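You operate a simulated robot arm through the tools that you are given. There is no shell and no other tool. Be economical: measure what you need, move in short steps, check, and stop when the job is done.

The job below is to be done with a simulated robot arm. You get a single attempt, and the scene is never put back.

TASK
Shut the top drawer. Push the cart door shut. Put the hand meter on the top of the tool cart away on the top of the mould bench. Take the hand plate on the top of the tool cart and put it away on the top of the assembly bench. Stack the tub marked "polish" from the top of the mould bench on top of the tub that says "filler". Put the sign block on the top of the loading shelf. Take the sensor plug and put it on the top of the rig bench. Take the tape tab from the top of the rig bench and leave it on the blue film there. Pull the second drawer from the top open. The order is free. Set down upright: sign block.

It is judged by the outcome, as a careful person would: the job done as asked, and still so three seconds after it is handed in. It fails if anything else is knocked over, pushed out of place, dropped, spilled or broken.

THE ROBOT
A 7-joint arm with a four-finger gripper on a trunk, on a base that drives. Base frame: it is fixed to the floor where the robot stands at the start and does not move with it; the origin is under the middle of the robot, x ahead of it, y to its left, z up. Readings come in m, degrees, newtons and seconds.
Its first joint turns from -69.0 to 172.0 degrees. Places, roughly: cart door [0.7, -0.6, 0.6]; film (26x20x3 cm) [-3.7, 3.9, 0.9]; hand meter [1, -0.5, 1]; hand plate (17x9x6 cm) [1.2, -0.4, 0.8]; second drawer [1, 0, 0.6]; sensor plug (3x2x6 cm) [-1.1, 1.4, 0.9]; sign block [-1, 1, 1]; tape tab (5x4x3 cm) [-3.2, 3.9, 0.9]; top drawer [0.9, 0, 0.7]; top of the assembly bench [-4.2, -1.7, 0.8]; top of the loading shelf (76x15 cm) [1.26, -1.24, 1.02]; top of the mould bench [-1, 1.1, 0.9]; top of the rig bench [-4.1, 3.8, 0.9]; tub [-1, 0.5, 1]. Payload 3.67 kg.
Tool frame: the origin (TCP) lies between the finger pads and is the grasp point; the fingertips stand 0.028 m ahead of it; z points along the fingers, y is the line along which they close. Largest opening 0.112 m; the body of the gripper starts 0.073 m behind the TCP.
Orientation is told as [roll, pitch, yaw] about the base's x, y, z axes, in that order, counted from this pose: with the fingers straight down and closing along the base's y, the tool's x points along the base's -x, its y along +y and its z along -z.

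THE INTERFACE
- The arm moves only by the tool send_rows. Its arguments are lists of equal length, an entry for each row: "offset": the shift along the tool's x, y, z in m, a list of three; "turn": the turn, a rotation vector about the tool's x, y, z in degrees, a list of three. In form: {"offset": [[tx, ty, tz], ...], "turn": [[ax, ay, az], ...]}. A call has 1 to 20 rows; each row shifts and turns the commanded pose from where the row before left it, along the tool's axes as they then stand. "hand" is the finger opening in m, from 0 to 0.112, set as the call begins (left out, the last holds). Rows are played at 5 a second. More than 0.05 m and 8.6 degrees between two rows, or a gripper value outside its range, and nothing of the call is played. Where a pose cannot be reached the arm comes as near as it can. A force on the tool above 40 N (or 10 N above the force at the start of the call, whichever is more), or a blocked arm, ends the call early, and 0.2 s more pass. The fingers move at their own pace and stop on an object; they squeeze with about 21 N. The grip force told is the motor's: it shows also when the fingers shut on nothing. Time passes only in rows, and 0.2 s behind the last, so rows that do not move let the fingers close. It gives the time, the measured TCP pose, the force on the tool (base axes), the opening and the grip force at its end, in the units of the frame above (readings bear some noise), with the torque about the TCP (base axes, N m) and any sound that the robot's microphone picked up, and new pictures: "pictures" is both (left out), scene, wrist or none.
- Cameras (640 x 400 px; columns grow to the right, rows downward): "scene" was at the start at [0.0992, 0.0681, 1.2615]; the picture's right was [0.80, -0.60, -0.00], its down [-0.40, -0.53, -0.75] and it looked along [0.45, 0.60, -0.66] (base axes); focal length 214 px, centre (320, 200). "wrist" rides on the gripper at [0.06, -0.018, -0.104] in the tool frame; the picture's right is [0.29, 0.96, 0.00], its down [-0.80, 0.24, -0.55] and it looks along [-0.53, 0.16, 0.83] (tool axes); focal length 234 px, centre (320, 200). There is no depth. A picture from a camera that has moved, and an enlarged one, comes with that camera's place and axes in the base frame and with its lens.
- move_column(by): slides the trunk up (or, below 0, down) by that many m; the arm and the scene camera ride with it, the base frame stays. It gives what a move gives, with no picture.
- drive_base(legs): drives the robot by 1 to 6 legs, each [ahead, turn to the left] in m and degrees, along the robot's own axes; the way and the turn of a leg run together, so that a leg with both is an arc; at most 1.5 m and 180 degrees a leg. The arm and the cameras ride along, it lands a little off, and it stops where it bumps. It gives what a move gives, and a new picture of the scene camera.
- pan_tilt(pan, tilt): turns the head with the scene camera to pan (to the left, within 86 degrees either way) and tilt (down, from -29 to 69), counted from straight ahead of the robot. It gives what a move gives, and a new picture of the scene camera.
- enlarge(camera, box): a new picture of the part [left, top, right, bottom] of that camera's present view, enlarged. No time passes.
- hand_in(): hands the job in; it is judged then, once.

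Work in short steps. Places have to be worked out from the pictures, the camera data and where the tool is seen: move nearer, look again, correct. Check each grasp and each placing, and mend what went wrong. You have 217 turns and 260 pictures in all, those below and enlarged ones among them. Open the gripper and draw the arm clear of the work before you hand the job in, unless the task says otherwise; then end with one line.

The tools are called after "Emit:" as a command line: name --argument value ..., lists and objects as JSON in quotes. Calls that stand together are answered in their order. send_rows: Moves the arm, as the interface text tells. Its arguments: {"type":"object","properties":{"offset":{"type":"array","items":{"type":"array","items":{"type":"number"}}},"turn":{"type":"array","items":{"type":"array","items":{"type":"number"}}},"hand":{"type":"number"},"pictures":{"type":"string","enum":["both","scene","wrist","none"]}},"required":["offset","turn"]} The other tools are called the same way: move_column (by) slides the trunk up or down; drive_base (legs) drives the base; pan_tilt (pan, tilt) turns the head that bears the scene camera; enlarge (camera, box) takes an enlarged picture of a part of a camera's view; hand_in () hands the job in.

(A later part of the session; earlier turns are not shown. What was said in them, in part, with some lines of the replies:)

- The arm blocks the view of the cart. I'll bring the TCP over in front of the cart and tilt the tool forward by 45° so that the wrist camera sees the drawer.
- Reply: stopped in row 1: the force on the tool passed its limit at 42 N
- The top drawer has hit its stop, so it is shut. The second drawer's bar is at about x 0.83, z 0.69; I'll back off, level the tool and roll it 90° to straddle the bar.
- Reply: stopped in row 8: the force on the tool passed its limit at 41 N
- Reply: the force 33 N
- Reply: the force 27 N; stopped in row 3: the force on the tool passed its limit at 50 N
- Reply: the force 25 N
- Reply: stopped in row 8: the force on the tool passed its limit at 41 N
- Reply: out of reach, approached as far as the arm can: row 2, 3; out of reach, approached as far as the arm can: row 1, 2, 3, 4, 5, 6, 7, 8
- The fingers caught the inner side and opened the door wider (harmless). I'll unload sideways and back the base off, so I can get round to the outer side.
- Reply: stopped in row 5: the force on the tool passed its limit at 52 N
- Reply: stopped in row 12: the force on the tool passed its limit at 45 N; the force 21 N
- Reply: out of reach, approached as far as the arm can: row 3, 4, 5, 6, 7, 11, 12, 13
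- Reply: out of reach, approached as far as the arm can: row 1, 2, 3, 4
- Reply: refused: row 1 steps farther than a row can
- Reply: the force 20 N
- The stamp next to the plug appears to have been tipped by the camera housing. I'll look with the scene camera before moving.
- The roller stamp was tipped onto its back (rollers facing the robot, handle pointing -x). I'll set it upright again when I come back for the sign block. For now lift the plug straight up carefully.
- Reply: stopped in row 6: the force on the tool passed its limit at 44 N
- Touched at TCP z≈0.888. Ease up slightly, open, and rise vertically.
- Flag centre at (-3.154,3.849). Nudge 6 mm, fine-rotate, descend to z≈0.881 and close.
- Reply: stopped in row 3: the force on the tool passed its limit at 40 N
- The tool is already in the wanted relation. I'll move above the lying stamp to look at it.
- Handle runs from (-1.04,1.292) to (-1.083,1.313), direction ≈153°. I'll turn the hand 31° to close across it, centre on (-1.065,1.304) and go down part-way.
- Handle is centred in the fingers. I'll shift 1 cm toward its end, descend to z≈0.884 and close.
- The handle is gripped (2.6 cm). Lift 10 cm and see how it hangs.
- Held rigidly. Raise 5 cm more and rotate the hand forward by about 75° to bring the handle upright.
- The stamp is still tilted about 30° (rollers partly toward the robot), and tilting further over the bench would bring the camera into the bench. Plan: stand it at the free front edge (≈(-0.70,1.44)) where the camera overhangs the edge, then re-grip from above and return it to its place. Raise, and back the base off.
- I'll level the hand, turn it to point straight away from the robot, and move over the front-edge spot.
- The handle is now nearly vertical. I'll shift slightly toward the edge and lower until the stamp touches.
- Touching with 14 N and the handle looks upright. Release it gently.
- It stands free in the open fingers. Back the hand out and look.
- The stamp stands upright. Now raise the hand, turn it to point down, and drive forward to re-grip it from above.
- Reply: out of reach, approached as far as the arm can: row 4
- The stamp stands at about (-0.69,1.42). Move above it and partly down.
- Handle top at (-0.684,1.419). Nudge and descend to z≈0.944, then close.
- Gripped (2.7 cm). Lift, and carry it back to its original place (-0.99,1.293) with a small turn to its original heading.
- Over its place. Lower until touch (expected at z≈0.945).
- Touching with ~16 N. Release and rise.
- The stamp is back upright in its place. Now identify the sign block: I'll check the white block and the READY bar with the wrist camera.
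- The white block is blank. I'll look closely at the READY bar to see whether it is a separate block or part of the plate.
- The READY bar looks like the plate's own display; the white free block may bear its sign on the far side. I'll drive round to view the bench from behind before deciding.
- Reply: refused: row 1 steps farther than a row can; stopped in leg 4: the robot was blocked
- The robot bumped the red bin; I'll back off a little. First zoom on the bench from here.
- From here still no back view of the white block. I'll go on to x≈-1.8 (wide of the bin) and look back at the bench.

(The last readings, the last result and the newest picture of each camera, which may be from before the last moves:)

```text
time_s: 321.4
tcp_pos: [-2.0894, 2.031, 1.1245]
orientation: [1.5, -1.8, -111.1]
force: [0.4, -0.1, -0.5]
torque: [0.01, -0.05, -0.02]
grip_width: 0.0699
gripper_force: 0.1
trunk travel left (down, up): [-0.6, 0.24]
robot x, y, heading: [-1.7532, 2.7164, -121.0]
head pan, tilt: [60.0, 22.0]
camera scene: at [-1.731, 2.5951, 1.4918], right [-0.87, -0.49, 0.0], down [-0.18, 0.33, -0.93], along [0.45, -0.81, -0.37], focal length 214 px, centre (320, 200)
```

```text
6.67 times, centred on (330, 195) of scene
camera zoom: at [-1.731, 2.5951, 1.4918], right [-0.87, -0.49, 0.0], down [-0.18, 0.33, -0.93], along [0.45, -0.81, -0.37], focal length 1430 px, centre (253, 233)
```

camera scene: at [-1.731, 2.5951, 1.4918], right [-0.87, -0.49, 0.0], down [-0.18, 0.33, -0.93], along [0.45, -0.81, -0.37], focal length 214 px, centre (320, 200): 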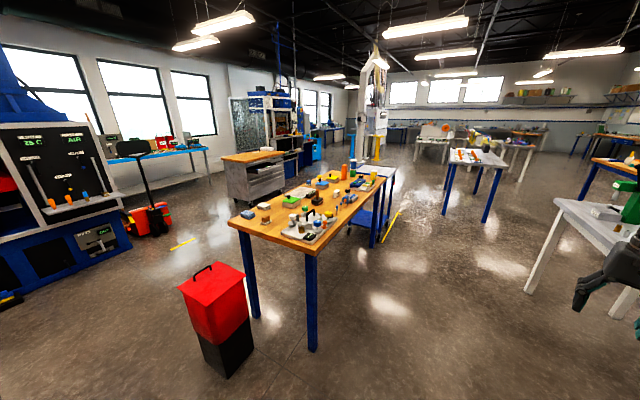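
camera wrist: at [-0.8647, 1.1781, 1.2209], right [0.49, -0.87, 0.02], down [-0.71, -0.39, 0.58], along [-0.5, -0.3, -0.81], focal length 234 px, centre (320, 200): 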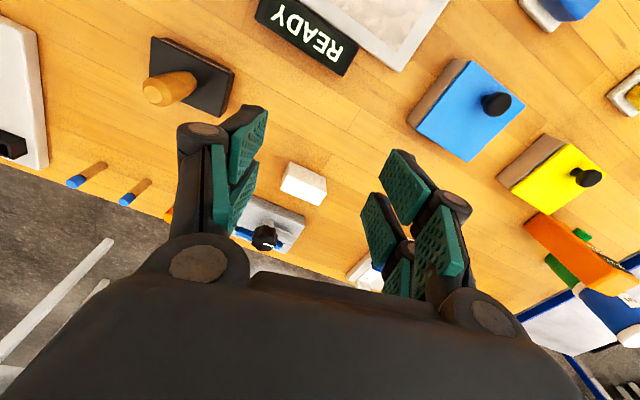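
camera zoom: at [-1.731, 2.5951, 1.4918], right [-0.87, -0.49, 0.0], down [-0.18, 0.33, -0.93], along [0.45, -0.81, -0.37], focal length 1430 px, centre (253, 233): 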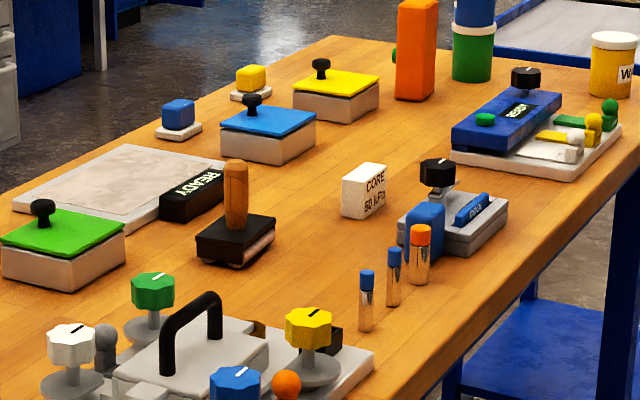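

Good that I checked: the white block bears a sign ("CORE 50 kPa") on its far side, so it is the sign block, standing upright at about (-1.08,1.09). I drive back to the bench front.

Emit:
drive_base --legs '[[0, 115], [1.5, 0], [0.1, 0], [0, -84], [1.42, 0], [0, -90]]'

Emit:
pan_tilt --pan 0 --tilt 48

```text
time_s: 348.5
tcp_pos: [-0.895, 1.1419, 1.1245]
orientation: [1.5, -1.9, -169.6]
force: [0.7, 1.0, -0.8]
torque: [0.0, -0.03, -0.03]
grip_width: 0.0701
gripper_force: 0.0
trunk travel left (down, up): [-0.6, 0.24]
robot x, y, heading: [-0.1355, 1.2119, -179.2]
head pan, tilt: [60.0, 22.0]
camera scene: at [-0.2307, 1.1322, 1.4918], right [-0.87, 0.49, 0.0], down [0.18, 0.33, -0.93], along [-0.45, -0.81, -0.37], focal length 214 px, centre (320, 200)
```

scene: 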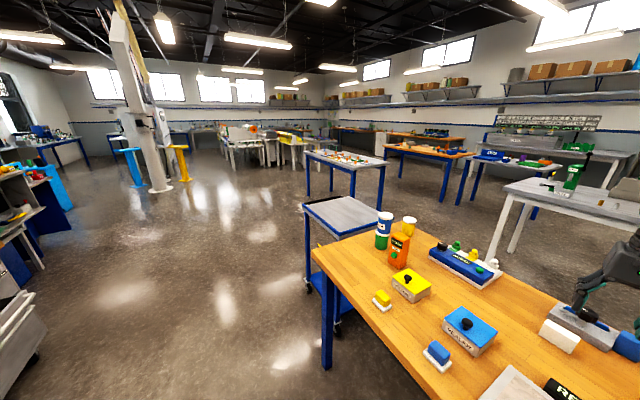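

```text
time_s: 349.8
tcp_pos: [-0.8951, 1.1406, 1.1246]
orientation: [1.5, -1.9, -169.5]
force: [-0.8, 0.2, -0.6]
torque: [0.0, 0.05, -0.02]
grip_width: 0.0698
gripper_force: 0.0
trunk travel left (down, up): [-0.6, 0.24]
robot x, y, heading: [-0.133, 1.212, -179.2]
head pan, tilt: [0.0, 48.0]
camera scene: at [-0.2642, 1.2117, 1.4522], right [-0.01, 1.0, 0.0], down [0.74, 0.01, -0.67], along [-0.67, -0.01, -0.74], focal length 214 px, centre (320, 200)
```

scene: 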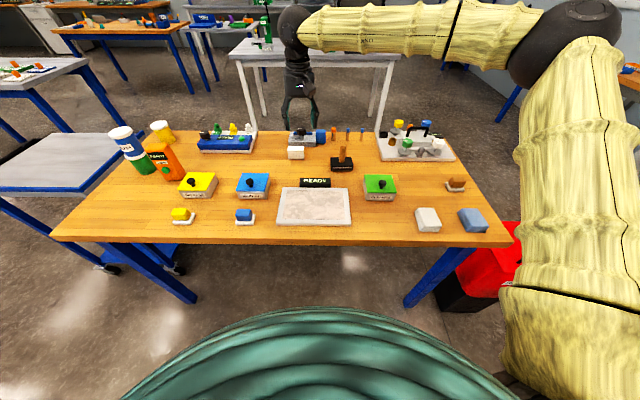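

The block is at about (-1.06,1.095), long side along the closing line (≈7 cm). Move above it with the fingers wide open and check.

Emit:
send_rows --offset '[[-0.0428, 0.004, 0], [-0.0428, 0.004, 0], [-0.0428, 0.004, 0], [-0.0428, 0.004, 0], [0, 0, 0.04], [0, 0, 0.04]]' --turn '[[0, 0, 0], [0, 0, 0], [0, 0, 0], [0, 0, 0], [0, 0, 0], [0, 0, 0]]' --hand 0.112

```text
time_s: 351.2
tcp_pos: [-1.0626, 1.0915, 1.051]
orientation: [1.4, -1.9, -169.3]
force: [-0.1, 0.1, 0.9]
torque: [0.05, 0.01, -0.03]
grip_width: 0.1122
gripper_force: 0.0
trunk travel left (down, up): [-0.6, 0.24]
robot x, y, heading: [-0.133, 1.2101, -179.4]
head pan, tilt: [0.0, 48.0]
camera scene: at [-0.2652, 1.2108, 1.4521], right [-0.01, 1.0, 0.0], down [0.74, 0.01, -0.67], along [-0.67, -0.01, -0.74], focal length 214 px, centre (320, 200)
camera wrist: at [-1.0053, 1.1227, 1.1526], right [0.46, -0.89, 0.01], down [-0.72, -0.36, 0.59], along [-0.52, -0.28, -0.81], focal length 234 px, centre (320, 200)
```

scene: 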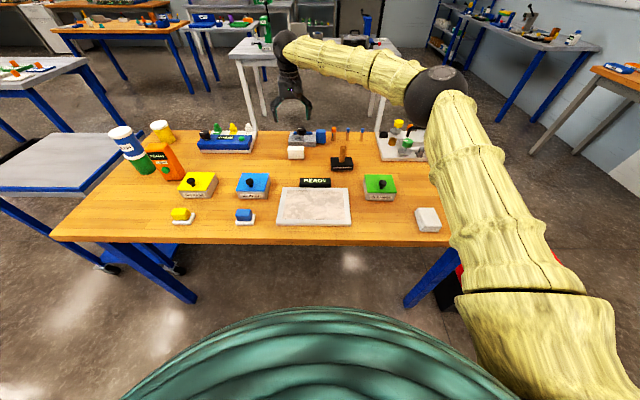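
wrist: 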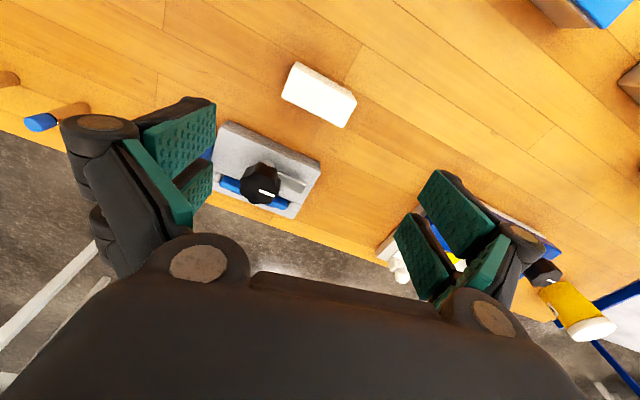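

Block top centre (-1.052,1.095), long side along y (6.6 cm), 3.3 cm deep. Align and descend.

Emit:
send_rows --offset '[[0.0117, -0.003, 0], [0, 0, 0], [0, 0, 0.05], [0, 0, 0.05], [0, 0, 0.04], [0, 0, 0.024]]' --turn '[[0, 0, 5.3], [0, 0, 5.3], [0, 0, 0], [0, 0, 0], [0, 0, 0], [0, 0, 0]]' --pictures "wrist"

Emit:
send_rows --offset '[[0, 0, 0], [0, 0, 0], [0, 0, 0]]' --turn '[[0, 0, 0], [0, 0, 0], [0, 0, 0]]' --hand 0.0 --pictures "none"

```text
time_s: 352.6
tcp_pos: [-1.0572, 1.0912, 0.8863]
orientation: [1.8, -1.7, 179.9]
force: [0.2, 0.8, 0.0]
torque: [0.05, 0.01, -0.02]
grip_width: 0.1118
gripper_force: 0.0
trunk travel left (down, up): [-0.6, 0.24]
robot x, y, heading: [-0.1334, 1.2112, -179.4]
head pan, tilt: [0.0, 48.0]
camera wrist: at [-0.9962, 1.1127, 0.9878], right [0.29, -0.96, 0.02], down [-0.78, -0.22, 0.58], along [-0.55, -0.18, -0.81], focal length 234 px, centre (320, 200)
```

wrist: 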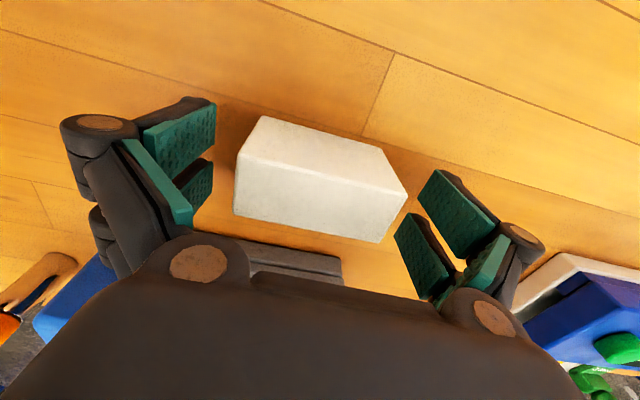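

```text
time_s: 353.4
tcp_pos: [-1.0575, 1.0909, 0.8869]
orientation: [1.9, -1.6, 179.8]
force: [-1.0, -0.6, 2.8]
torque: [0.1, 0.02, 0.01]
grip_width: 0.0694
gripper_force: 21.0
trunk travel left (down, up): [-0.6, 0.24]
robot x, y, heading: [-0.1362, 1.2134, -179.2]
head pan, tilt: [0.0, 48.0]
```

Gripped (6.9 cm). Lift high, retract, and drive south to face the loading shelf (x≈1.26, y≈-1.24).

Emit:
send_rows --offset '[[0, 0, -0.03], [0, 0, -0.05], [0, 0, -0.05], [0, 0, -0.05], [0, 0, -0.05], [0, 0, -0.05], [0.048, 0, 0], [0.048, 0, 0], [0.048, 0, 0], [0.048, 0, 0], [0.048, 0, 0], [0.048, 0, 0], [0.048, 0, 0]]' --turn '[[0, 0, 0], [0, 0, 0], [0, 0, 0], [0, 0, 0], [0, 0, 0], [0, 0, 0], [0, 0, 0], [0, 0, 0], [0, 0, 0], [0, 0, 0], [0, 0, 0], [0, 0, 0], [0, 0, 0]]' --pictures "wrist"

Emit:
drive_base --legs '[[0, 87], [1.5, 0], [0.95, 0], [0, 92]]'

Emit:
pan_tilt --pan 0 --tilt 25

```text
time_s: 356.2
tcp_pos: [-0.712, 1.102, 1.1573]
orientation: [1.7, -1.7, 180.0]
force: [0.4, 0.1, -0.3]
torque: [-0.03, 0.04, -0.01]
grip_width: 0.0694
gripper_force: 21.5
trunk travel left (down, up): [-0.6, 0.24]
robot x, y, heading: [-0.1367, 1.2091, -179.3]
head pan, tilt: [0.0, 48.0]
camera wrist: at [-0.6506, 1.1228, 1.2587], right [0.29, -0.96, 0.02], down [-0.78, -0.22, 0.58], along [-0.55, -0.18, -0.81], focal length 234 px, centre (320, 200)
```

wrist: 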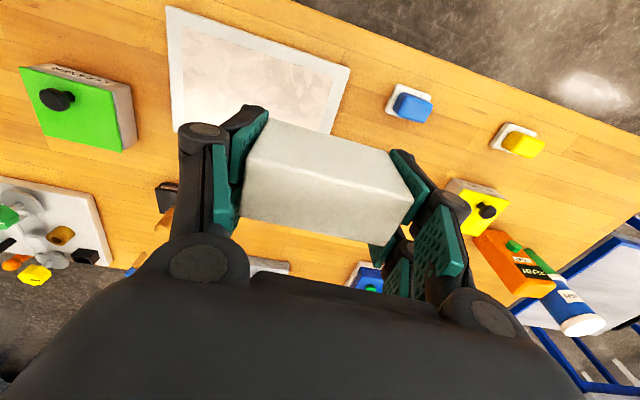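

```text
time_s: 375.7
tcp_pos: [0.2927, -1.1745, 1.1561]
orientation: [1.7, -1.6, -4.2]
force: [0.1, 0.2, 0.7]
torque: [0.0, -0.01, -0.01]
grip_width: 0.0692
gripper_force: 21.2
trunk travel left (down, up): [-0.6, 0.24]
robot x, y, heading: [-0.2912, -1.2385, -3.4]
head pan, tilt: [0.0, 48.0]
camera scene: at [-0.1675, -1.25, 1.4521], right [-0.06, -1.0, 0.0], down [-0.74, 0.05, -0.67], along [0.67, -0.04, -0.74], focal length 214 px, centre (320, 200)
```

scene: 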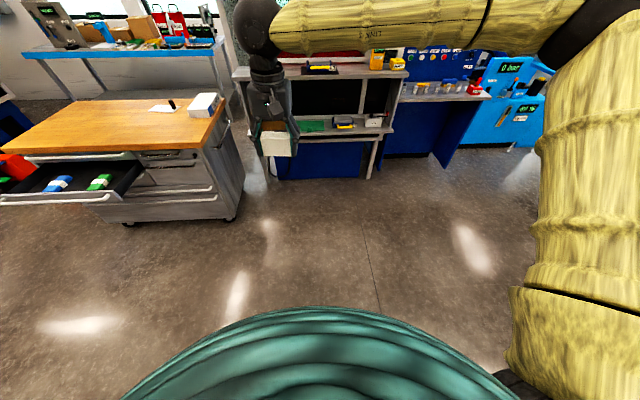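

```text
time_s: 376.6
tcp_pos: [0.2926, -1.1748, 1.156]
orientation: [1.8, -1.6, -4.3]
force: [0.1, 0.1, -0.4]
torque: [-0.01, 0.0, -0.03]
grip_width: 0.0694
gripper_force: 21.4
trunk travel left (down, up): [-0.6, 0.24]
robot x, y, heading: [-0.2933, -1.2439, -3.6]
head pan, tilt: [0.0, 25.0]
camera scene: at [-0.1543, -1.2511, 1.4868], right [-0.06, -1.0, 0.0], down [-0.42, 0.03, -0.91], along [0.9, -0.06, -0.42], focal length 214 px, centre (320, 200)
```

scene: 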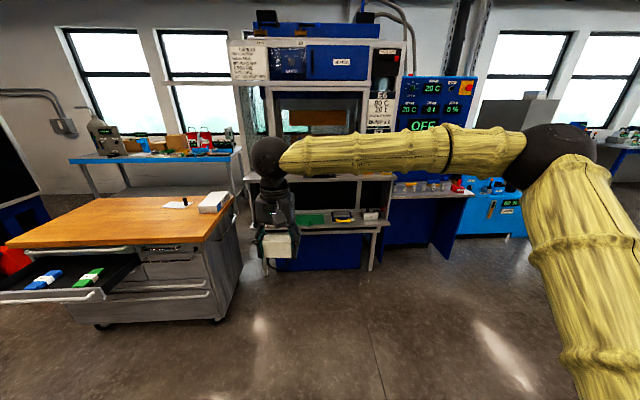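

Drive ahead 0.7 m toward the shelf and look at its top.

Emit:
drive_base --legs '[[0.35, 3.5], [0.35, 0]]'

Emit:
pan_tilt --pan 0 --tilt 35

```text
time_s: 380.7
tcp_pos: [0.9768, -1.1522, 1.1565]
orientation: [1.8, -1.6, -0.9]
force: [0.2, 0.2, -1.3]
torque: [-0.02, 0.04, -0.04]
grip_width: 0.0694
gripper_force: 21.2
trunk travel left (down, up): [-0.6, 0.24]
robot x, y, heading: [0.3917, -1.2533, -0.0]
head pan, tilt: [0.0, 25.0]
camera scene: at [0.5359, -1.2532, 1.4867], right [0.0, -1.0, 0.0], down [-0.42, 0.0, -0.91], along [0.91, 0.0, -0.42], focal length 214 px, centre (320, 200)
```

scene: 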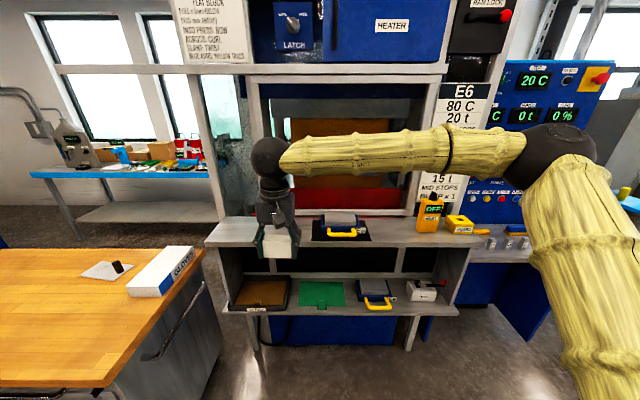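

```text
time_s: 381.4
tcp_pos: [0.9761, -1.1509, 1.1552]
orientation: [1.8, -1.6, -0.9]
force: [0.1, -0.1, -0.7]
torque: [0.04, -0.02, 0.04]
grip_width: 0.0695
gripper_force: 20.6
trunk travel left (down, up): [-0.6, 0.24]
robot x, y, heading: [0.3904, -1.2527, 0.0]
head pan, tilt: [0.0, 35.0]
camera scene: at [0.5304, -1.2531, 1.4712], right [0.0, -1.0, 0.0], down [-0.57, 0.0, -0.82], along [0.82, 0.0, -0.57], focal length 214 px, centre (320, 200)
```

scene: 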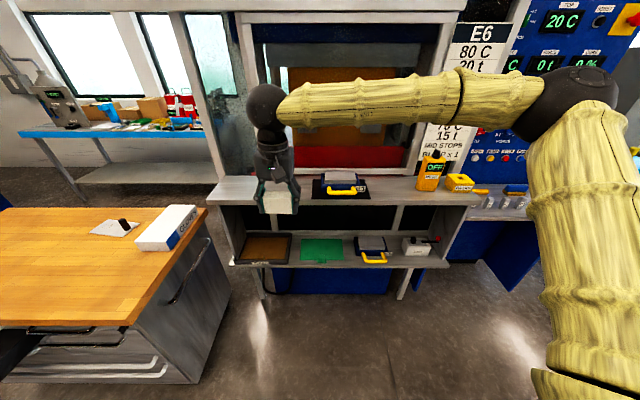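

Shelf top free on the left part, y≈-0.88…-1.2, x≈1.18…1.34. Move over (1.26,-1.05).

Emit:
send_rows --offset '[[-0.047, 0.0175, 0], [-0.047, 0.0175, 0], [-0.047, 0.0175, 0], [-0.047, 0.0175, 0], [-0.047, 0.0175, 0], [-0.047, 0.0175, 0]]' --turn '[[0, 0, 0], [0, 0, 0], [0, 0, 0], [0, 0, 0], [0, 0, 0], [0, 0, 0]]'

```text
refused: row 1 steps farther than a row can; nothing moved
```

Emit:
send_rows --offset '[[-0.0403, 0.015, 0], [-0.0403, 0.015, 0], [-0.0403, 0.015, 0], [-0.0403, 0.015, 0], [-0.0403, 0.015, 0], [-0.0403, 0.015, 0], [-0.0403, 0.015, 0]]' --turn '[[0, 0, 0], [0, 0, 0], [0, 0, 0], [0, 0, 0], [0, 0, 0], [0, 0, 0], [0, 0, 0]]'

```text
time_s: 383.0
tcp_pos: [1.2585, -1.0468, 1.1656]
orientation: [1.7, -1.7, -1.0]
force: [-0.1, 0.4, -1.2]
torque: [-0.01, 0.02, -0.01]
grip_width: 0.0693
gripper_force: 21.0
trunk travel left (down, up): [-0.6, 0.24]
robot x, y, heading: [0.3928, -1.2539, -0.2]
head pan, tilt: [0.0, 35.0]
camera scene: at [0.5315, -1.2512, 1.471], right [0.0, -1.0, 0.0], down [-0.57, 0.0, -0.82], along [0.82, 0.0, -0.57], focal length 214 px, centre (320, 200)
camera wrist: at [1.1952, -1.0674, 1.2671], right [-0.27, 0.96, 0.02], down [0.78, 0.21, 0.58], along [0.56, 0.18, -0.81], focal length 234 px, centre (320, 200)
```

scene: 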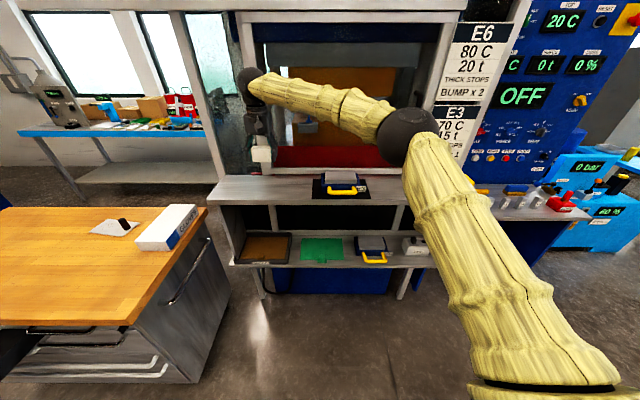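
wrist: 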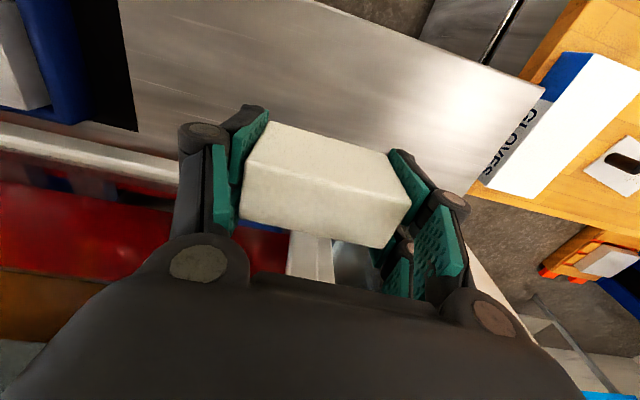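

Under-TCP point lies on the shelf, about 1 cm to the back of centre. Correct and lower until touch (expected z≈1.057).

Emit:
send_rows --offset '[[0.012, 0, 0.04], [0, 0, 0.04], [0, 0, 0.01], [0, 0, 0.006], [0, 0, 0.005], [0, 0, 0.005], [0, 0, 0.004], [0, 0, 0.004], [0, 0, 0.004]]' --turn '[[0, 0, 0], [0, 0, 0], [0, 0, 0], [0, 0, 0], [0, 0, 0], [0, 0, 0], [0, 0, 0], [0, 0, 0], [0, 0, 0]]' --pictures "wrist"

```text
time_s: 385.0
tcp_pos: [1.2517, -1.0454, 1.0488]
orientation: [1.9, -1.5, -0.8]
force: [-0.2, -0.4, -0.8]
torque: [-0.01, -0.04, -0.04]
grip_width: 0.0694
gripper_force: 21.4
trunk travel left (down, up): [-0.6, 0.24]
robot x, y, heading: [0.3947, -1.2541, -0.1]
head pan, tilt: [0.0, 35.0]
camera wrist: at [1.1871, -1.0657, 1.1502], right [-0.27, 0.96, 0.02], down [0.78, 0.21, 0.58], along [0.56, 0.18, -0.81], focal length 234 px, centre (320, 200)
```

wrist: 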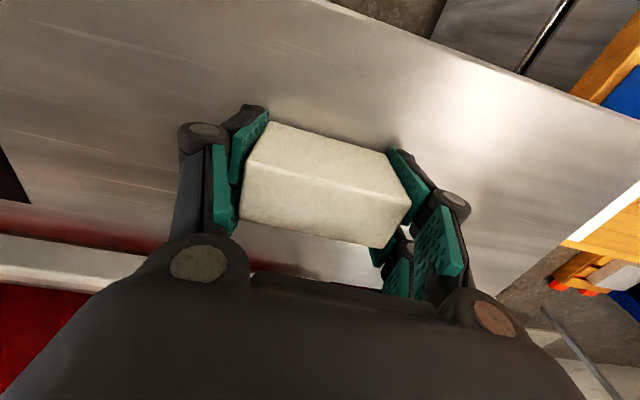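

Not touching yet; continue in small steps.

Emit:
send_rows --offset '[[0, 0, 0.004], [0, 0, 0.004], [0, 0, 0.004], [0, 0, 0.004], [0, 0, 0.004], [0, 0, 0.004]]' --turn '[[0, 0, 0], [0, 0, 0], [0, 0, 0], [0, 0, 0], [0, 0, 0], [0, 0, 0]]' --pictures "wrist"

```text
time_s: 385.8
tcp_pos: [1.2521, -1.045, 1.0454]
orientation: [2.1, -2.1, -0.9]
force: [-4.9, 0.2, 16.0]
torque: [-0.64, 0.47, -0.18]
grip_width: 0.0694
gripper_force: 20.9
trunk travel left (down, up): [-0.6, 0.24]
robot x, y, heading: [0.3943, -1.2535, -0.1]
head pan, tilt: [0.0, 35.0]
stopped in row 3: the force on the tool passed its limit at 44 N (the readings are from after the stop); the commanded pose is now the measured one
camera wrist: at [1.1864, -1.0659, 1.147], right [-0.27, 0.96, 0.02], down [0.78, 0.21, 0.59], along [0.56, 0.18, -0.81], focal length 234 px, centre (320, 200)
```

wrist: 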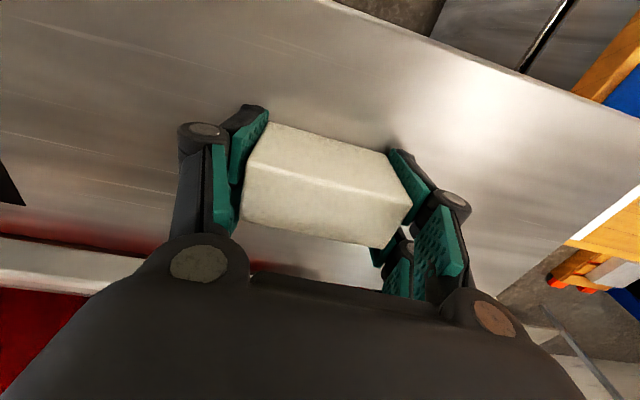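

Contact. Ease off, release and rise.

Emit:
send_rows --offset '[[0, 0, -0.003]]' --turn '[[0, 0, 0]]' --pictures "none"

Emit:
send_rows --offset '[[0, 0, 0], [0, 0, 0], [0, 0, 0], [0, 0, -0.03], [0, 0, -0.05], [0, 0, -0.05], [0, 0, -0.03]]' --turn '[[0, 0, 0], [0, 0, 0], [0, 0, 0], [0, 0, 0], [0, 0, 0], [0, 0, 0], [0, 0, 0]]' --hand 0.1

```text
time_s: 386.2
tcp_pos: [1.2529, -1.0453, 1.046]
orientation: [2.0, -2.0, -0.9]
force: [-3.3, -1.0, 4.8]
torque: [-0.21, 0.2, -0.14]
grip_width: 0.0694
gripper_force: 21.0
trunk travel left (down, up): [-0.6, 0.24]
robot x, y, heading: [0.3918, -1.2543, 0.0]
head pan, tilt: [0.0, 35.0]
```

```text
time_s: 387.8
tcp_pos: [1.2507, -1.0516, 1.2073]
orientation: [2.0, -1.8, -0.9]
force: [0.5, -0.4, 0.7]
torque: [-0.03, 0.0, -0.01]
grip_width: 0.1001
gripper_force: 0.0
trunk travel left (down, up): [-0.6, 0.24]
robot x, y, heading: [0.391, -1.2579, 0.4]
head pan, tilt: [0.0, 35.0]
camera scene: at [0.5304, -1.2529, 1.4711], right [0.0, -1.0, 0.0], down [-0.57, 0.0, -0.82], along [0.82, 0.0, -0.57], focal length 214 px, centre (320, 200)
camera wrist: at [1.1857, -1.072, 1.3084], right [-0.27, 0.96, 0.02], down [0.78, 0.21, 0.59], along [0.56, 0.18, -0.81], focal length 234 px, centre (320, 200)
```

scene: 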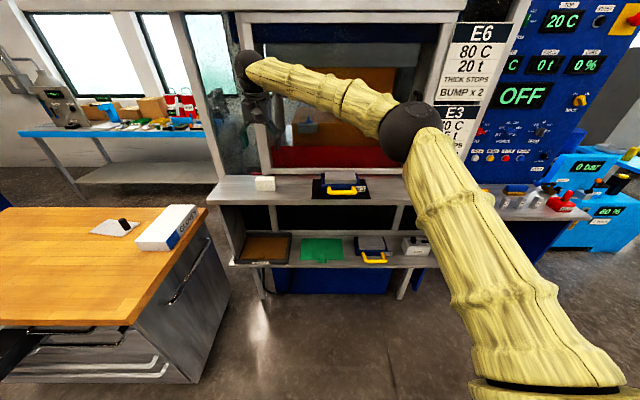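
wrist: 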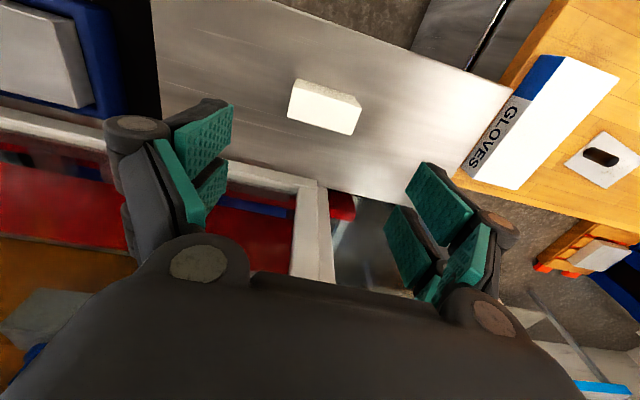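

The sign block stands upright on the shelf. Next the hand plate: retract and drive back in front of the cart, right of the open drawer.

Emit:
send_rows --offset '[[0.049, 0, 0], [0.049, 0, 0], [0.049, 0, 0], [0.049, 0, 0], [0.049, 0, 0], [0.049, 0, 0]]' --turn '[[0, 0, 0], [0, 0, 0], [0, 0, 0], [0, 0, 0], [0, 0, 0], [0, 0, 0]]' --pictures "none"

Emit:
drive_base --legs '[[0, 94], [0.63, 0], [0, -94]]'

Emit:
pan_tilt --pan 10 --tilt 45

```text
time_s: 389.2
tcp_pos: [0.9539, -1.0491, 1.1961]
orientation: [2.0, -2.0, -1.0]
force: [-0.6, 0.6, 0.4]
torque: [-0.01, -0.03, -0.01]
grip_width: 0.0997
gripper_force: 0.1
trunk travel left (down, up): [-0.6, 0.24]
robot x, y, heading: [0.3923, -1.253, -0.2]
head pan, tilt: [0.0, 35.0]
```

```text
time_s: 400.5
tcp_pos: [0.9137, -0.4203, 1.1943]
orientation: [2.0, -1.8, 0.1]
force: [-0.4, 0.0, -0.4]
torque: [0.01, 0.01, -0.01]
grip_width: 0.1
gripper_force: 0.0
trunk travel left (down, up): [-0.6, 0.24]
robot x, y, heading: [0.3566, -0.6381, 1.0]
head pan, tilt: [0.0, 35.0]
camera scene: at [0.4942, -0.6321, 1.4712], right [0.02, -1.0, 0.0], down [-0.57, -0.01, -0.82], along [0.82, 0.01, -0.57], focal length 214 px, centre (320, 200)
```

scene: 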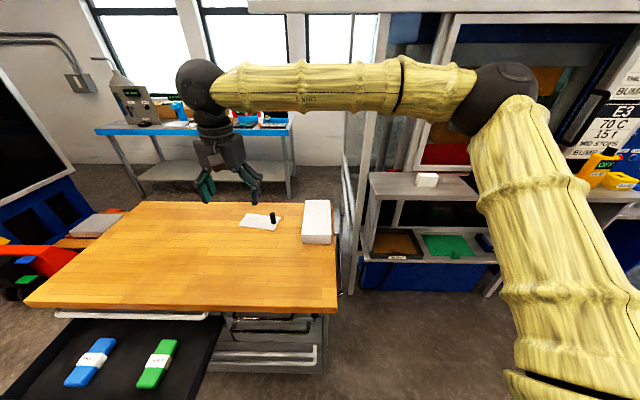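

```text
time_s: 401.2
tcp_pos: [0.9135, -0.42, 1.1947]
orientation: [2.0, -1.9, 0.2]
force: [-0.6, 1.2, -0.8]
torque: [0.0, 0.01, 0.0]
grip_width: 0.0999
gripper_force: 0.0
trunk travel left (down, up): [-0.6, 0.24]
robot x, y, heading: [0.3575, -0.6329, 0.9]
head pan, tilt: [10.0, 45.0]
camera scene: at [0.4861, -0.6177, 1.4564], right [0.19, -0.98, 0.0], down [-0.69, -0.13, -0.71], along [0.69, 0.13, -0.71], focal length 214 px, centre (320, 200)
```

scene: 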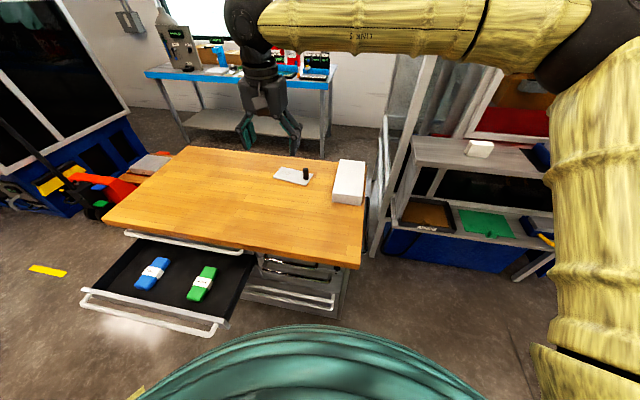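

Knob of the plate at about (1.23,-0.41). Move above it and partly down.

Emit:
send_rows --offset '[[-0.0453, 0.0015, 0], [-0.0453, 0.0015, 0], [-0.0453, 0.0015, 0], [-0.0453, 0.0015, 0], [-0.0453, 0.0015, 0], [-0.0453, 0.0015, 0], [-0.0453, 0.0015, 0], [0, 0, 0.05], [0, 0, 0.05], [0, 0, 0.05]]' --turn '[[0, 0, 0], [0, 0, 0], [0, 0, 0], [0, 0, 0], [0, 0, 0], [0, 0, 0], [0, 0, 0], [0, 0, 0], [0, 0, 0], [0, 0, 0]]' --hand 0.07 --pictures "wrist"

```text
time_s: 403.4
tcp_pos: [1.2396, -0.4045, 1.0569]
orientation: [2.0, -2.0, 0.0]
force: [1.6, -0.3, -0.3]
torque: [0.02, 0.04, 0.03]
grip_width: 0.0697
gripper_force: 0.0
trunk travel left (down, up): [-0.6, 0.24]
robot x, y, heading: [0.3557, -0.6371, 1.1]
head pan, tilt: [10.0, 45.0]
camera wrist: at [1.1748, -0.4252, 1.1583], right [-0.29, 0.96, 0.02], down [0.78, 0.22, 0.59], along [0.56, 0.19, -0.81], focal length 234 px, centre (320, 200)
```

wrist: 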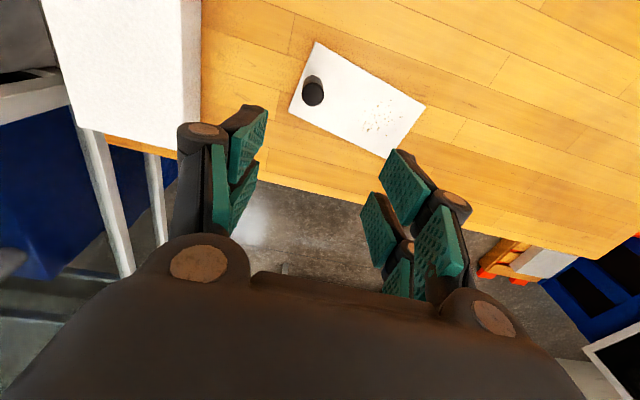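

Knob top at (1.234,-0.409). Correct and descend to z≈0.858, then close.

Emit:
send_rows --offset '[[0.006, -0.004, 0.04], [0, 0, 0.05], [0, 0, 0.05], [0, 0, 0.04], [0, 0, 0.015]]' --turn '[[0, 0, 0], [0, 0, 0], [0, 0, 0], [0, 0, 0], [0, 0, 0]]' --pictures "wrist"

```text
time_s: 404.6
tcp_pos: [1.2376, -0.3983, 0.859]
orientation: [2.0, -1.8, 0.1]
force: [0.5, 0.4, 0.3]
torque: [-0.02, 0.0, 0.0]
grip_width: 0.07
gripper_force: 0.1
trunk travel left (down, up): [-0.6, 0.24]
robot x, y, heading: [0.3614, -0.6351, 0.9]
head pan, tilt: [10.0, 45.0]
camera wrist: at [1.1729, -0.4202, 0.9604], right [-0.29, 0.96, 0.02], down [0.78, 0.22, 0.59], along [0.56, 0.19, -0.81], focal length 234 px, centre (320, 200)
```

wrist: 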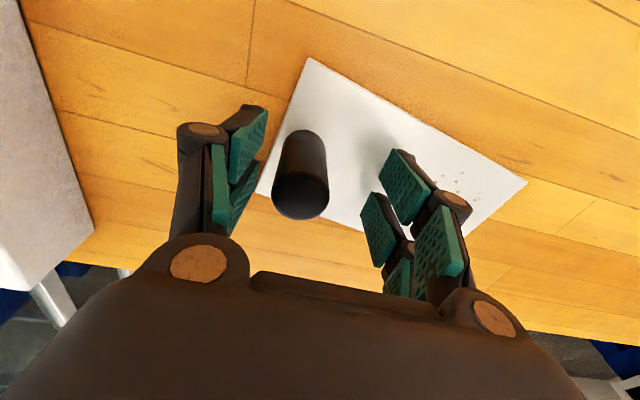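

Knob is 8 mm to one side; shift and close.

Emit:
send_rows --offset '[[0.002, -0.008, 0], [0, 0, 0]]' --turn '[[0, 0, 0], [0, 0, 0]]' --pictures "none"

Emit:
send_rows --offset '[[0, 0, 0], [0, 0, 0], [0, 0, 0]]' --turn '[[0, 0, 0], [0, 0, 0], [0, 0, 0]]' --hand 0.0 --pictures "none"

Emit:
send_rows --offset '[[0, 0, -0.02], [0, 0, -0.04], [0, 0, -0.05], [0, 0, -0.05], [0, 0, -0.05]]' --turn '[[0, 0, 0], [0, 0, 0], [0, 0, 0], [0, 0, 0], [0, 0, 0]]' --pictures "wrist"

```text
time_s: 405.2
tcp_pos: [1.2355, -0.4081, 0.8592]
orientation: [2.0, -1.8, 0.1]
force: [0.3, 0.1, -0.3]
torque: [0.04, -0.01, 0.01]
grip_width: 0.0698
gripper_force: 0.1
trunk travel left (down, up): [-0.6, 0.24]
robot x, y, heading: [0.3603, -0.6324, 1.0]
head pan, tilt: [10.0, 45.0]
```

```text
time_s: 406.1
tcp_pos: [1.236, -0.4068, 0.86]
orientation: [2.0, -1.9, 0.1]
force: [-0.1, -0.8, 0.6]
torque: [-0.16, -0.11, 0.0]
grip_width: 0.0251
gripper_force: 21.2
trunk travel left (down, up): [-0.6, 0.24]
robot x, y, heading: [0.3576, -0.638, 0.9]
head pan, tilt: [10.0, 45.0]
```

```text
time_s: 407.2
tcp_pos: [1.2253, -0.4144, 1.0692]
orientation: [2.0, -1.8, 0.1]
force: [-0.8, -1.0, -1.6]
torque: [-0.09, 0.02, -0.02]
grip_width: 0.0253
gripper_force: 20.9
trunk travel left (down, up): [-0.6, 0.24]
robot x, y, heading: [0.3563, -0.634, 0.8]
head pan, tilt: [10.0, 45.0]
camera wrist: at [1.1617, -0.4374, 1.1703], right [-0.29, 0.96, 0.02], down [0.78, 0.22, 0.59], along [0.56, 0.19, -0.81], focal length 234 px, centre (320, 200)
```

wrist: 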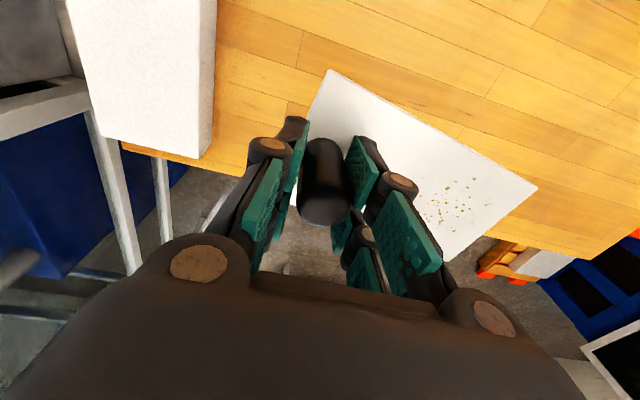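

Plate held by the knob (2.5 cm). Retract, back away, and turn toward the assembly bench (≈(-4.2,-1.7)) to plan the route.

Emit:
send_rows --offset '[[0, 0, -0.05], [0.049, 0, 0], [0.049, 0, 0], [0.049, 0, 0], [0.049, 0, 0], [0.049, 0, 0], [0.049, 0, 0]]' --turn '[[0, 0, 0], [0, 0, 0], [0, 0, 0], [0, 0, 0], [0, 0, 0], [0, 0, 0], [0, 0, 0]]' --pictures "none"

Emit:
drive_base --legs '[[-0.6, 0], [0, 180], [0, 15]]'

Emit:
pan_tilt --pan 0 --tilt 15

```text
time_s: 408.9
tcp_pos: [0.9289, -0.4196, 1.1101]
orientation: [2.0, -2.0, 0.1]
force: [-0.3, 0.4, -1.4]
torque: [-0.07, -0.02, 0.01]
grip_width: 0.0255
gripper_force: 20.6
trunk travel left (down, up): [-0.6, 0.24]
robot x, y, heading: [0.3584, -0.6379, 0.9]
head pan, tilt: [10.0, 45.0]
```

```text
time_s: 420.4
tcp_pos: [-0.7303, -1.0077, 1.1097]
orientation: [2.0, -1.9, -164.6]
force: [0.2, -0.3, -1.6]
torque: [0.14, -0.01, 0.0]
grip_width: 0.0233
gripper_force: 21.1
trunk travel left (down, up): [-0.6, 0.24]
robot x, y, heading: [-0.2345, -0.6459, -163.5]
head pan, tilt: [10.0, 45.0]
camera scene: at [-0.3573, -0.6957, 1.4563], right [-0.44, 0.9, 0.0], down [0.63, 0.31, -0.71], along [-0.63, -0.31, -0.71], focal length 214 px, centre (320, 200)
```

scene: 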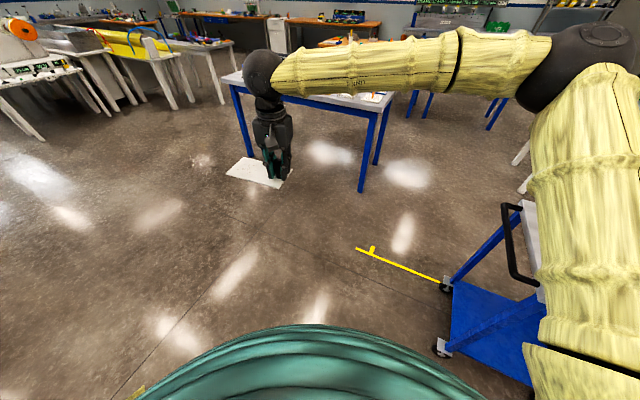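

```text
time_s: 421.4
tcp_pos: [-0.7311, -1.007, 1.1096]
orientation: [2.0, -1.8, -164.5]
force: [-0.5, -0.8, -1.6]
torque: [0.07, 0.01, -0.01]
grip_width: 0.0234
gripper_force: 20.9
trunk travel left (down, up): [-0.6, 0.24]
robot x, y, heading: [-0.2318, -0.6438, -163.8]
head pan, tilt: [0.0, 15.0]
camera scene: at [-0.3741, -0.685, 1.503], right [-0.28, 0.96, 0.0], down [0.25, 0.07, -0.97], along [-0.93, -0.27, -0.26], focal length 214 px, centre (320, 200)
```

scene: 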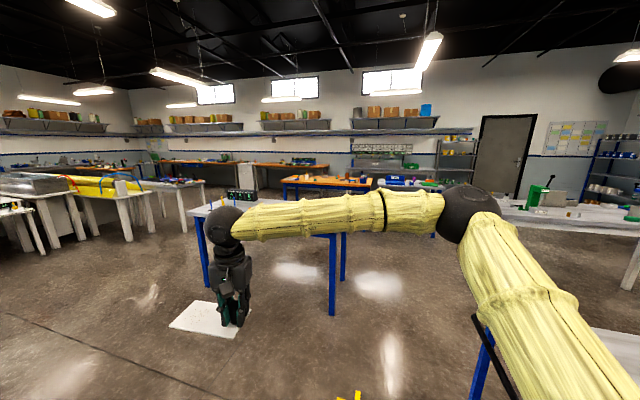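

Straight ahead the wooden table with blue legs at x≈-3.6…-4.6 is the assembly bench. I'll drive along y≈-0.65 between trolley and the near table.

Emit:
drive_base --legs '[[0, -16.5], [1.5, 0], [0.9, 0]]'

Emit:
pan_tilt --pan 20 --tilt 30

```text
time_s: 434.2
tcp_pos: [-3.2235, -0.9513, 1.11]
orientation: [1.9, -1.7, -177.9]
force: [-0.6, -0.2, -1.5]
torque: [0.09, -0.04, 0.01]
grip_width: 0.023
gripper_force: 20.4
trunk travel left (down, up): [-0.6, 0.24]
robot x, y, heading: [-2.6557, -0.7147, -176.9]
head pan, tilt: [0.0, 15.0]
camera scene: at [-2.8019, -0.7224, 1.5031], right [-0.05, 1.0, 0.0], down [0.26, 0.01, -0.97], along [-0.96, -0.05, -0.26], focal length 214 px, centre (320, 200)
```

scene: 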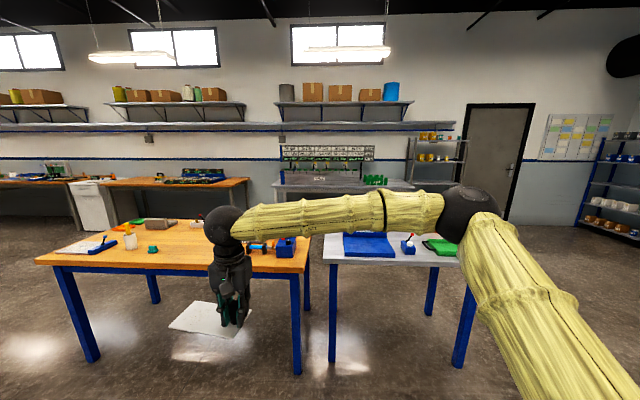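

```text
time_s: 435.1
tcp_pos: [-3.2229, -0.9512, 1.1094]
orientation: [1.9, -1.9, -177.9]
force: [0.8, 0.8, -2.5]
torque: [0.08, -0.01, -0.02]
grip_width: 0.0233
gripper_force: 21.0
trunk travel left (down, up): [-0.6, 0.24]
robot x, y, heading: [-2.6562, -0.7141, -177.1]
head pan, tilt: [20.0, 30.0]
camera scene: at [-2.7915, -0.7528, 1.479], right [-0.39, 0.92, 0.0], down [0.46, 0.19, -0.87], along [-0.8, -0.34, -0.5], focal length 214 px, centre (320, 200)
```

scene: 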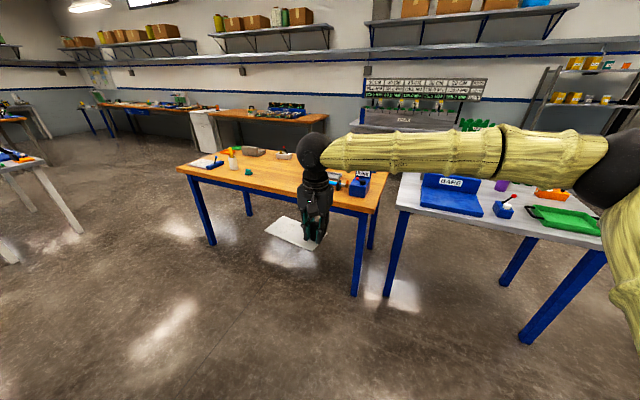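

Bench near edge at x≈-3.88, y -0.87…-2.55. I'll drive to about (-3.25,-1.5) facing it.

Emit:
drive_base --legs '[[0, 50], [0.98, 0], [0, -53]]'

Emit:
pan_tilt --pan 0 --tilt 42

```text
time_s: 444.8
tcp_pos: [-3.8248, -1.7136, 1.1093]
orientation: [2.0, -1.8, 179.9]
force: [-0.9, 0.5, -1.3]
torque: [0.07, -0.02, 0.0]
grip_width: 0.0235
gripper_force: 21.1
trunk travel left (down, up): [-0.6, 0.24]
robot x, y, heading: [-3.247, -1.5002, -179.0]
head pan, tilt: [20.0, 30.0]
camera scene: at [-3.3862, -1.5311, 1.4789], right [-0.36, 0.93, 0.0], down [0.47, 0.18, -0.87], along [-0.81, -0.31, -0.5], focal length 214 px, centre (320, 200)
```

scene: 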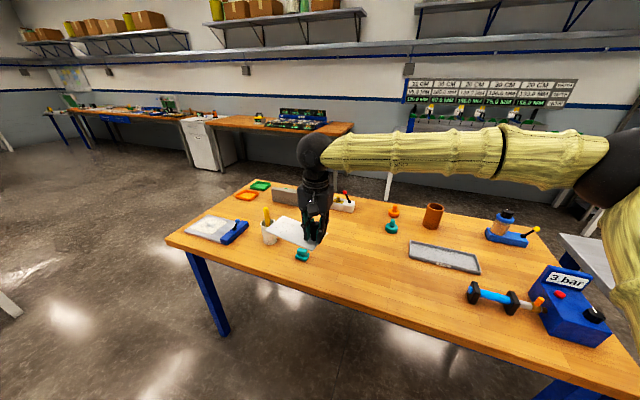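

```text
time_s: 445.6
tcp_pos: [-3.8245, -1.7131, 1.1099]
orientation: [2.0, -1.8, 179.9]
force: [0.1, 0.7, -1.2]
torque: [0.12, -0.02, 0.04]
grip_width: 0.0233
gripper_force: 21.4
trunk travel left (down, up): [-0.6, 0.24]
robot x, y, heading: [-3.2458, -1.5013, -179.1]
head pan, tilt: [0.0, 42.0]
camera scene: at [-3.3853, -1.5005, 1.4607], right [-0.01, 1.0, 0.0], down [0.67, 0.01, -0.74], along [-0.74, -0.01, -0.67], focal length 214 px, centre (320, 200)
```

scene: 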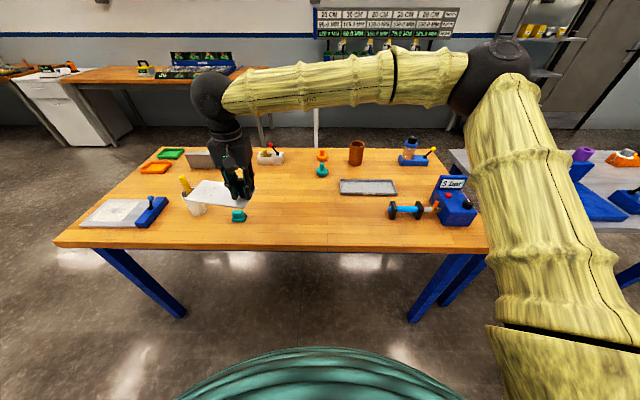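

The centre front of the bench is free. Move to (-3.99,-1.465) so the plate's centre comes to y≈-1.52.

Emit:
send_rows --offset '[[-0.028, -0.041, 0], [-0.028, -0.041, 0], [-0.028, -0.041, 0], [-0.028, -0.041, 0], [-0.028, -0.041, 0], [-0.028, -0.041, 0], [0, 0, 0.05], [0, 0, 0.04]]' --turn '[[0, 0, 0], [0, 0, 0], [0, 0, 0], [0, 0, 0], [0, 0, 0], [0, 0, 0], [0, 0, 0], [0, 0, 0]]'

```text
time_s: 447.4
tcp_pos: [-3.9975, -1.4693, 1.0156]
orientation: [2.0, -1.8, 179.9]
force: [0.0, 1.1, -0.7]
torque: [0.09, -0.02, 0.0]
grip_width: 0.0233
gripper_force: 21.2
trunk travel left (down, up): [-0.6, 0.24]
robot x, y, heading: [-3.2479, -1.4979, -179.4]
head pan, tilt: [0.0, 42.0]
camera scene: at [-3.3858, -1.4991, 1.4607], right [-0.01, 1.0, 0.0], down [0.67, 0.01, -0.74], along [-0.74, -0.01, -0.67], focal length 214 px, centre (320, 200)
camera wrist: at [-3.9344, -1.4485, 1.1174], right [0.29, -0.96, 0.02], down [-0.78, -0.22, 0.59], along [-0.56, -0.19, -0.81], focal length 234 px, centre (320, 200)
```

scene: 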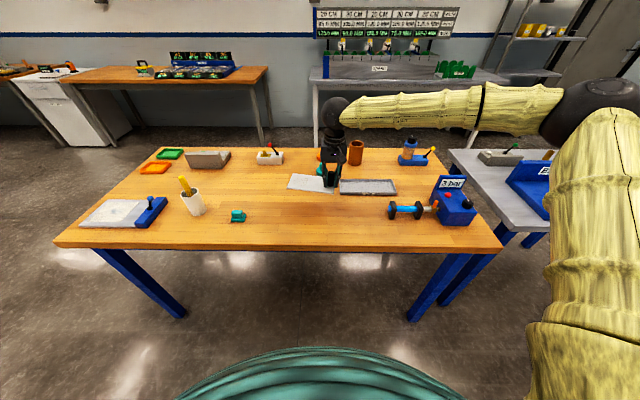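
wrist: 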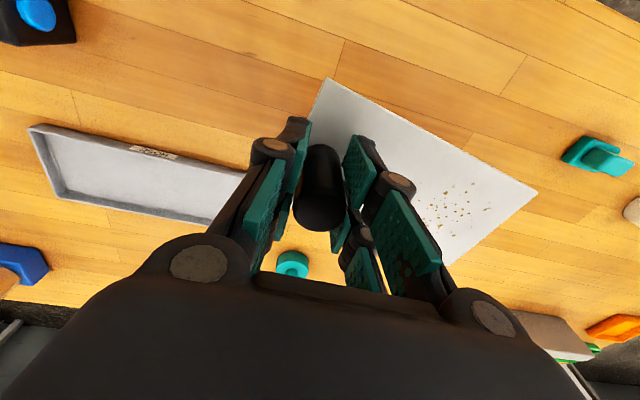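

Clear of the tray. Lower until touch.

Emit:
send_rows --offset '[[0.01, 0, 0.04], [0, 0, 0.05], [0, 0, 0.03], [0, 0, 0.01], [0, 0, 0.006], [0, 0, 0.005], [0, 0, 0.005], [0, 0, 0.005], [0, 0, 0.005], [0, 0, 0.005]]' --turn '[[0, 0, 0], [0, 0, 0], [0, 0, 0], [0, 0, 0], [0, 0, 0], [0, 0, 0], [0, 0, 0], [0, 0, 0], [0, 0, 0], [0, 0, 0]]' --pictures "wrist"

```text
time_s: 449.2
tcp_pos: [-3.9906, -1.476, 0.8732]
orientation: [2.3, -2.3, 179.9]
force: [4.5, 0.8, 21.5]
torque: [0.4, -0.93, 0.0]
grip_width: 0.0235
gripper_force: 21.0
trunk travel left (down, up): [-0.6, 0.24]
robot x, y, heading: [-3.252, -1.4988, -179.2]
head pan, tilt: [0.0, 42.0]
stopped in row 9: the force on the tool passed its limit at 47 N (the readings are from after the stop); the commanded pose is now the measured one
camera wrist: at [-3.9279, -1.4547, 0.9738], right [0.29, -0.96, 0.03], down [-0.77, -0.22, 0.59], along [-0.56, -0.19, -0.8], focal length 234 px, centre (320, 200)
```

wrist: 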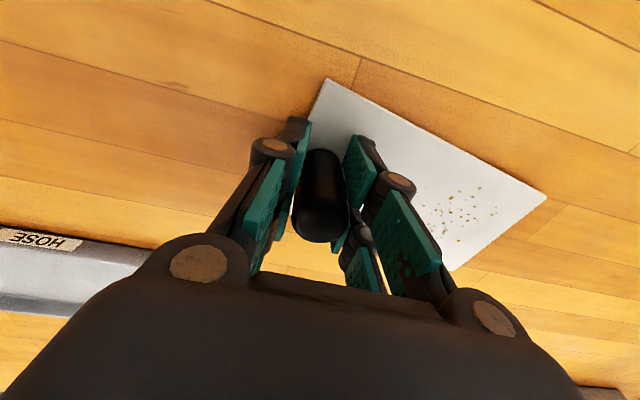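

Seated flat. Ease off, release and rise.

Emit:
send_rows --offset '[[0, 0, -0.003]]' --turn '[[0, 0, 0]]' --pictures "none"

Emit:
send_rows --offset '[[0, 0, 0], [0, 0, 0], [0, 0, -0.03], [0, 0, -0.05], [0, 0, -0.05], [0, 0, -0.05], [0.048, 0, 0], [0.048, 0, 0], [0.048, 0, 0], [0.048, 0, 0]]' --turn '[[0, 0, 0], [0, 0, 0], [0, 0, 0], [0, 0, 0], [0, 0, 0], [0, 0, 0], [0, 0, 0], [0, 0, 0], [0, 0, 0], [0, 0, 0]]' --hand 0.07

```text
time_s: 449.6
tcp_pos: [-3.9912, -1.4752, 0.8722]
orientation: [2.1, -2.2, 179.9]
force: [1.9, -2.4, 8.5]
torque: [0.15, 0.0, 0.01]
grip_width: 0.0232
gripper_force: 21.0
trunk travel left (down, up): [-0.6, 0.24]
robot x, y, heading: [-3.2491, -1.5007, -179.3]
head pan, tilt: [0.0, 42.0]
```

```text
time_s: 451.8
tcp_pos: [-3.7934, -1.4717, 1.0491]
orientation: [2.1, -2.2, 179.9]
force: [0.2, -0.2, -0.1]
torque: [-0.03, 0.02, -0.01]
grip_width: 0.0701
gripper_force: 0.0
trunk travel left (down, up): [-0.6, 0.24]
robot x, y, heading: [-3.2498, -1.5013, -179.4]
head pan, tilt: [0.0, 42.0]
camera scene: at [-3.3842, -1.5001, 1.4608], right [-0.01, 1.0, 0.0], down [0.67, 0.01, -0.74], along [-0.74, -0.01, -0.67], focal length 214 px, centre (320, 200)
camera wrist: at [-3.7303, -1.4492, 1.1489], right [0.29, -0.96, 0.02], down [-0.78, -0.22, 0.59], along [-0.56, -0.19, -0.8], focal length 234 px, centre (320, 200)
```

scene: 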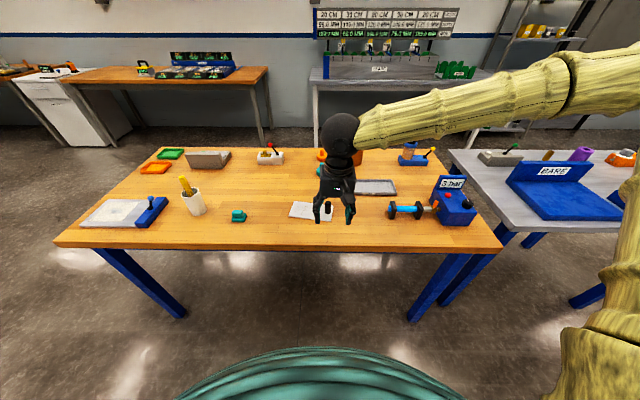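
wrist: 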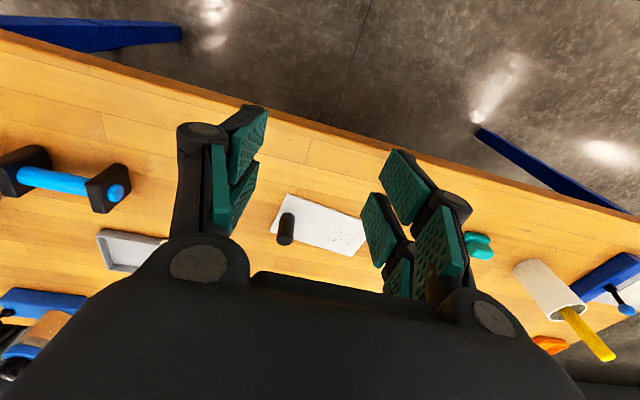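

The plate lies flat on the assembly bench. All parts are done; I'll back the robot away a little to be clear before handing in.

Emit:
drive_base --legs '[[-0.18, 0]]'

```text
time_s: 453.3
tcp_pos: [-3.6156, -1.4678, 1.0482]
orientation: [2.2, -2.3, 179.8]
force: [0.1, -0.7, 0.0]
torque: [0.01, 0.06, -0.01]
grip_width: 0.0699
gripper_force: 0.1
trunk travel left (down, up): [-0.6, 0.24]
robot x, y, heading: [-3.0711, -1.4961, -179.3]
head pan, tilt: [0.0, 42.0]
camera scene: at [-3.2066, -1.4975, 1.4608], right [-0.01, 1.0, 0.0], down [0.67, 0.01, -0.74], along [-0.74, -0.01, -0.67], focal length 214 px, centre (320, 200)
```

scene: 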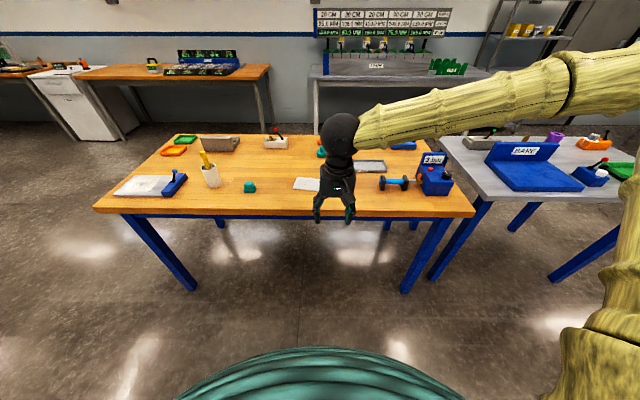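

The gripper is open and the arm is clear of the bench, so I hand the job in.

Emit:
hand_in

```text
The job is handed in.
```

All nine tasks are done and handed in, with two mishaps: I knocked over the roller stamp on the mould bench and stood it back upright in its place, and the base bumped the red bin, which looked unmoved in later pictures.
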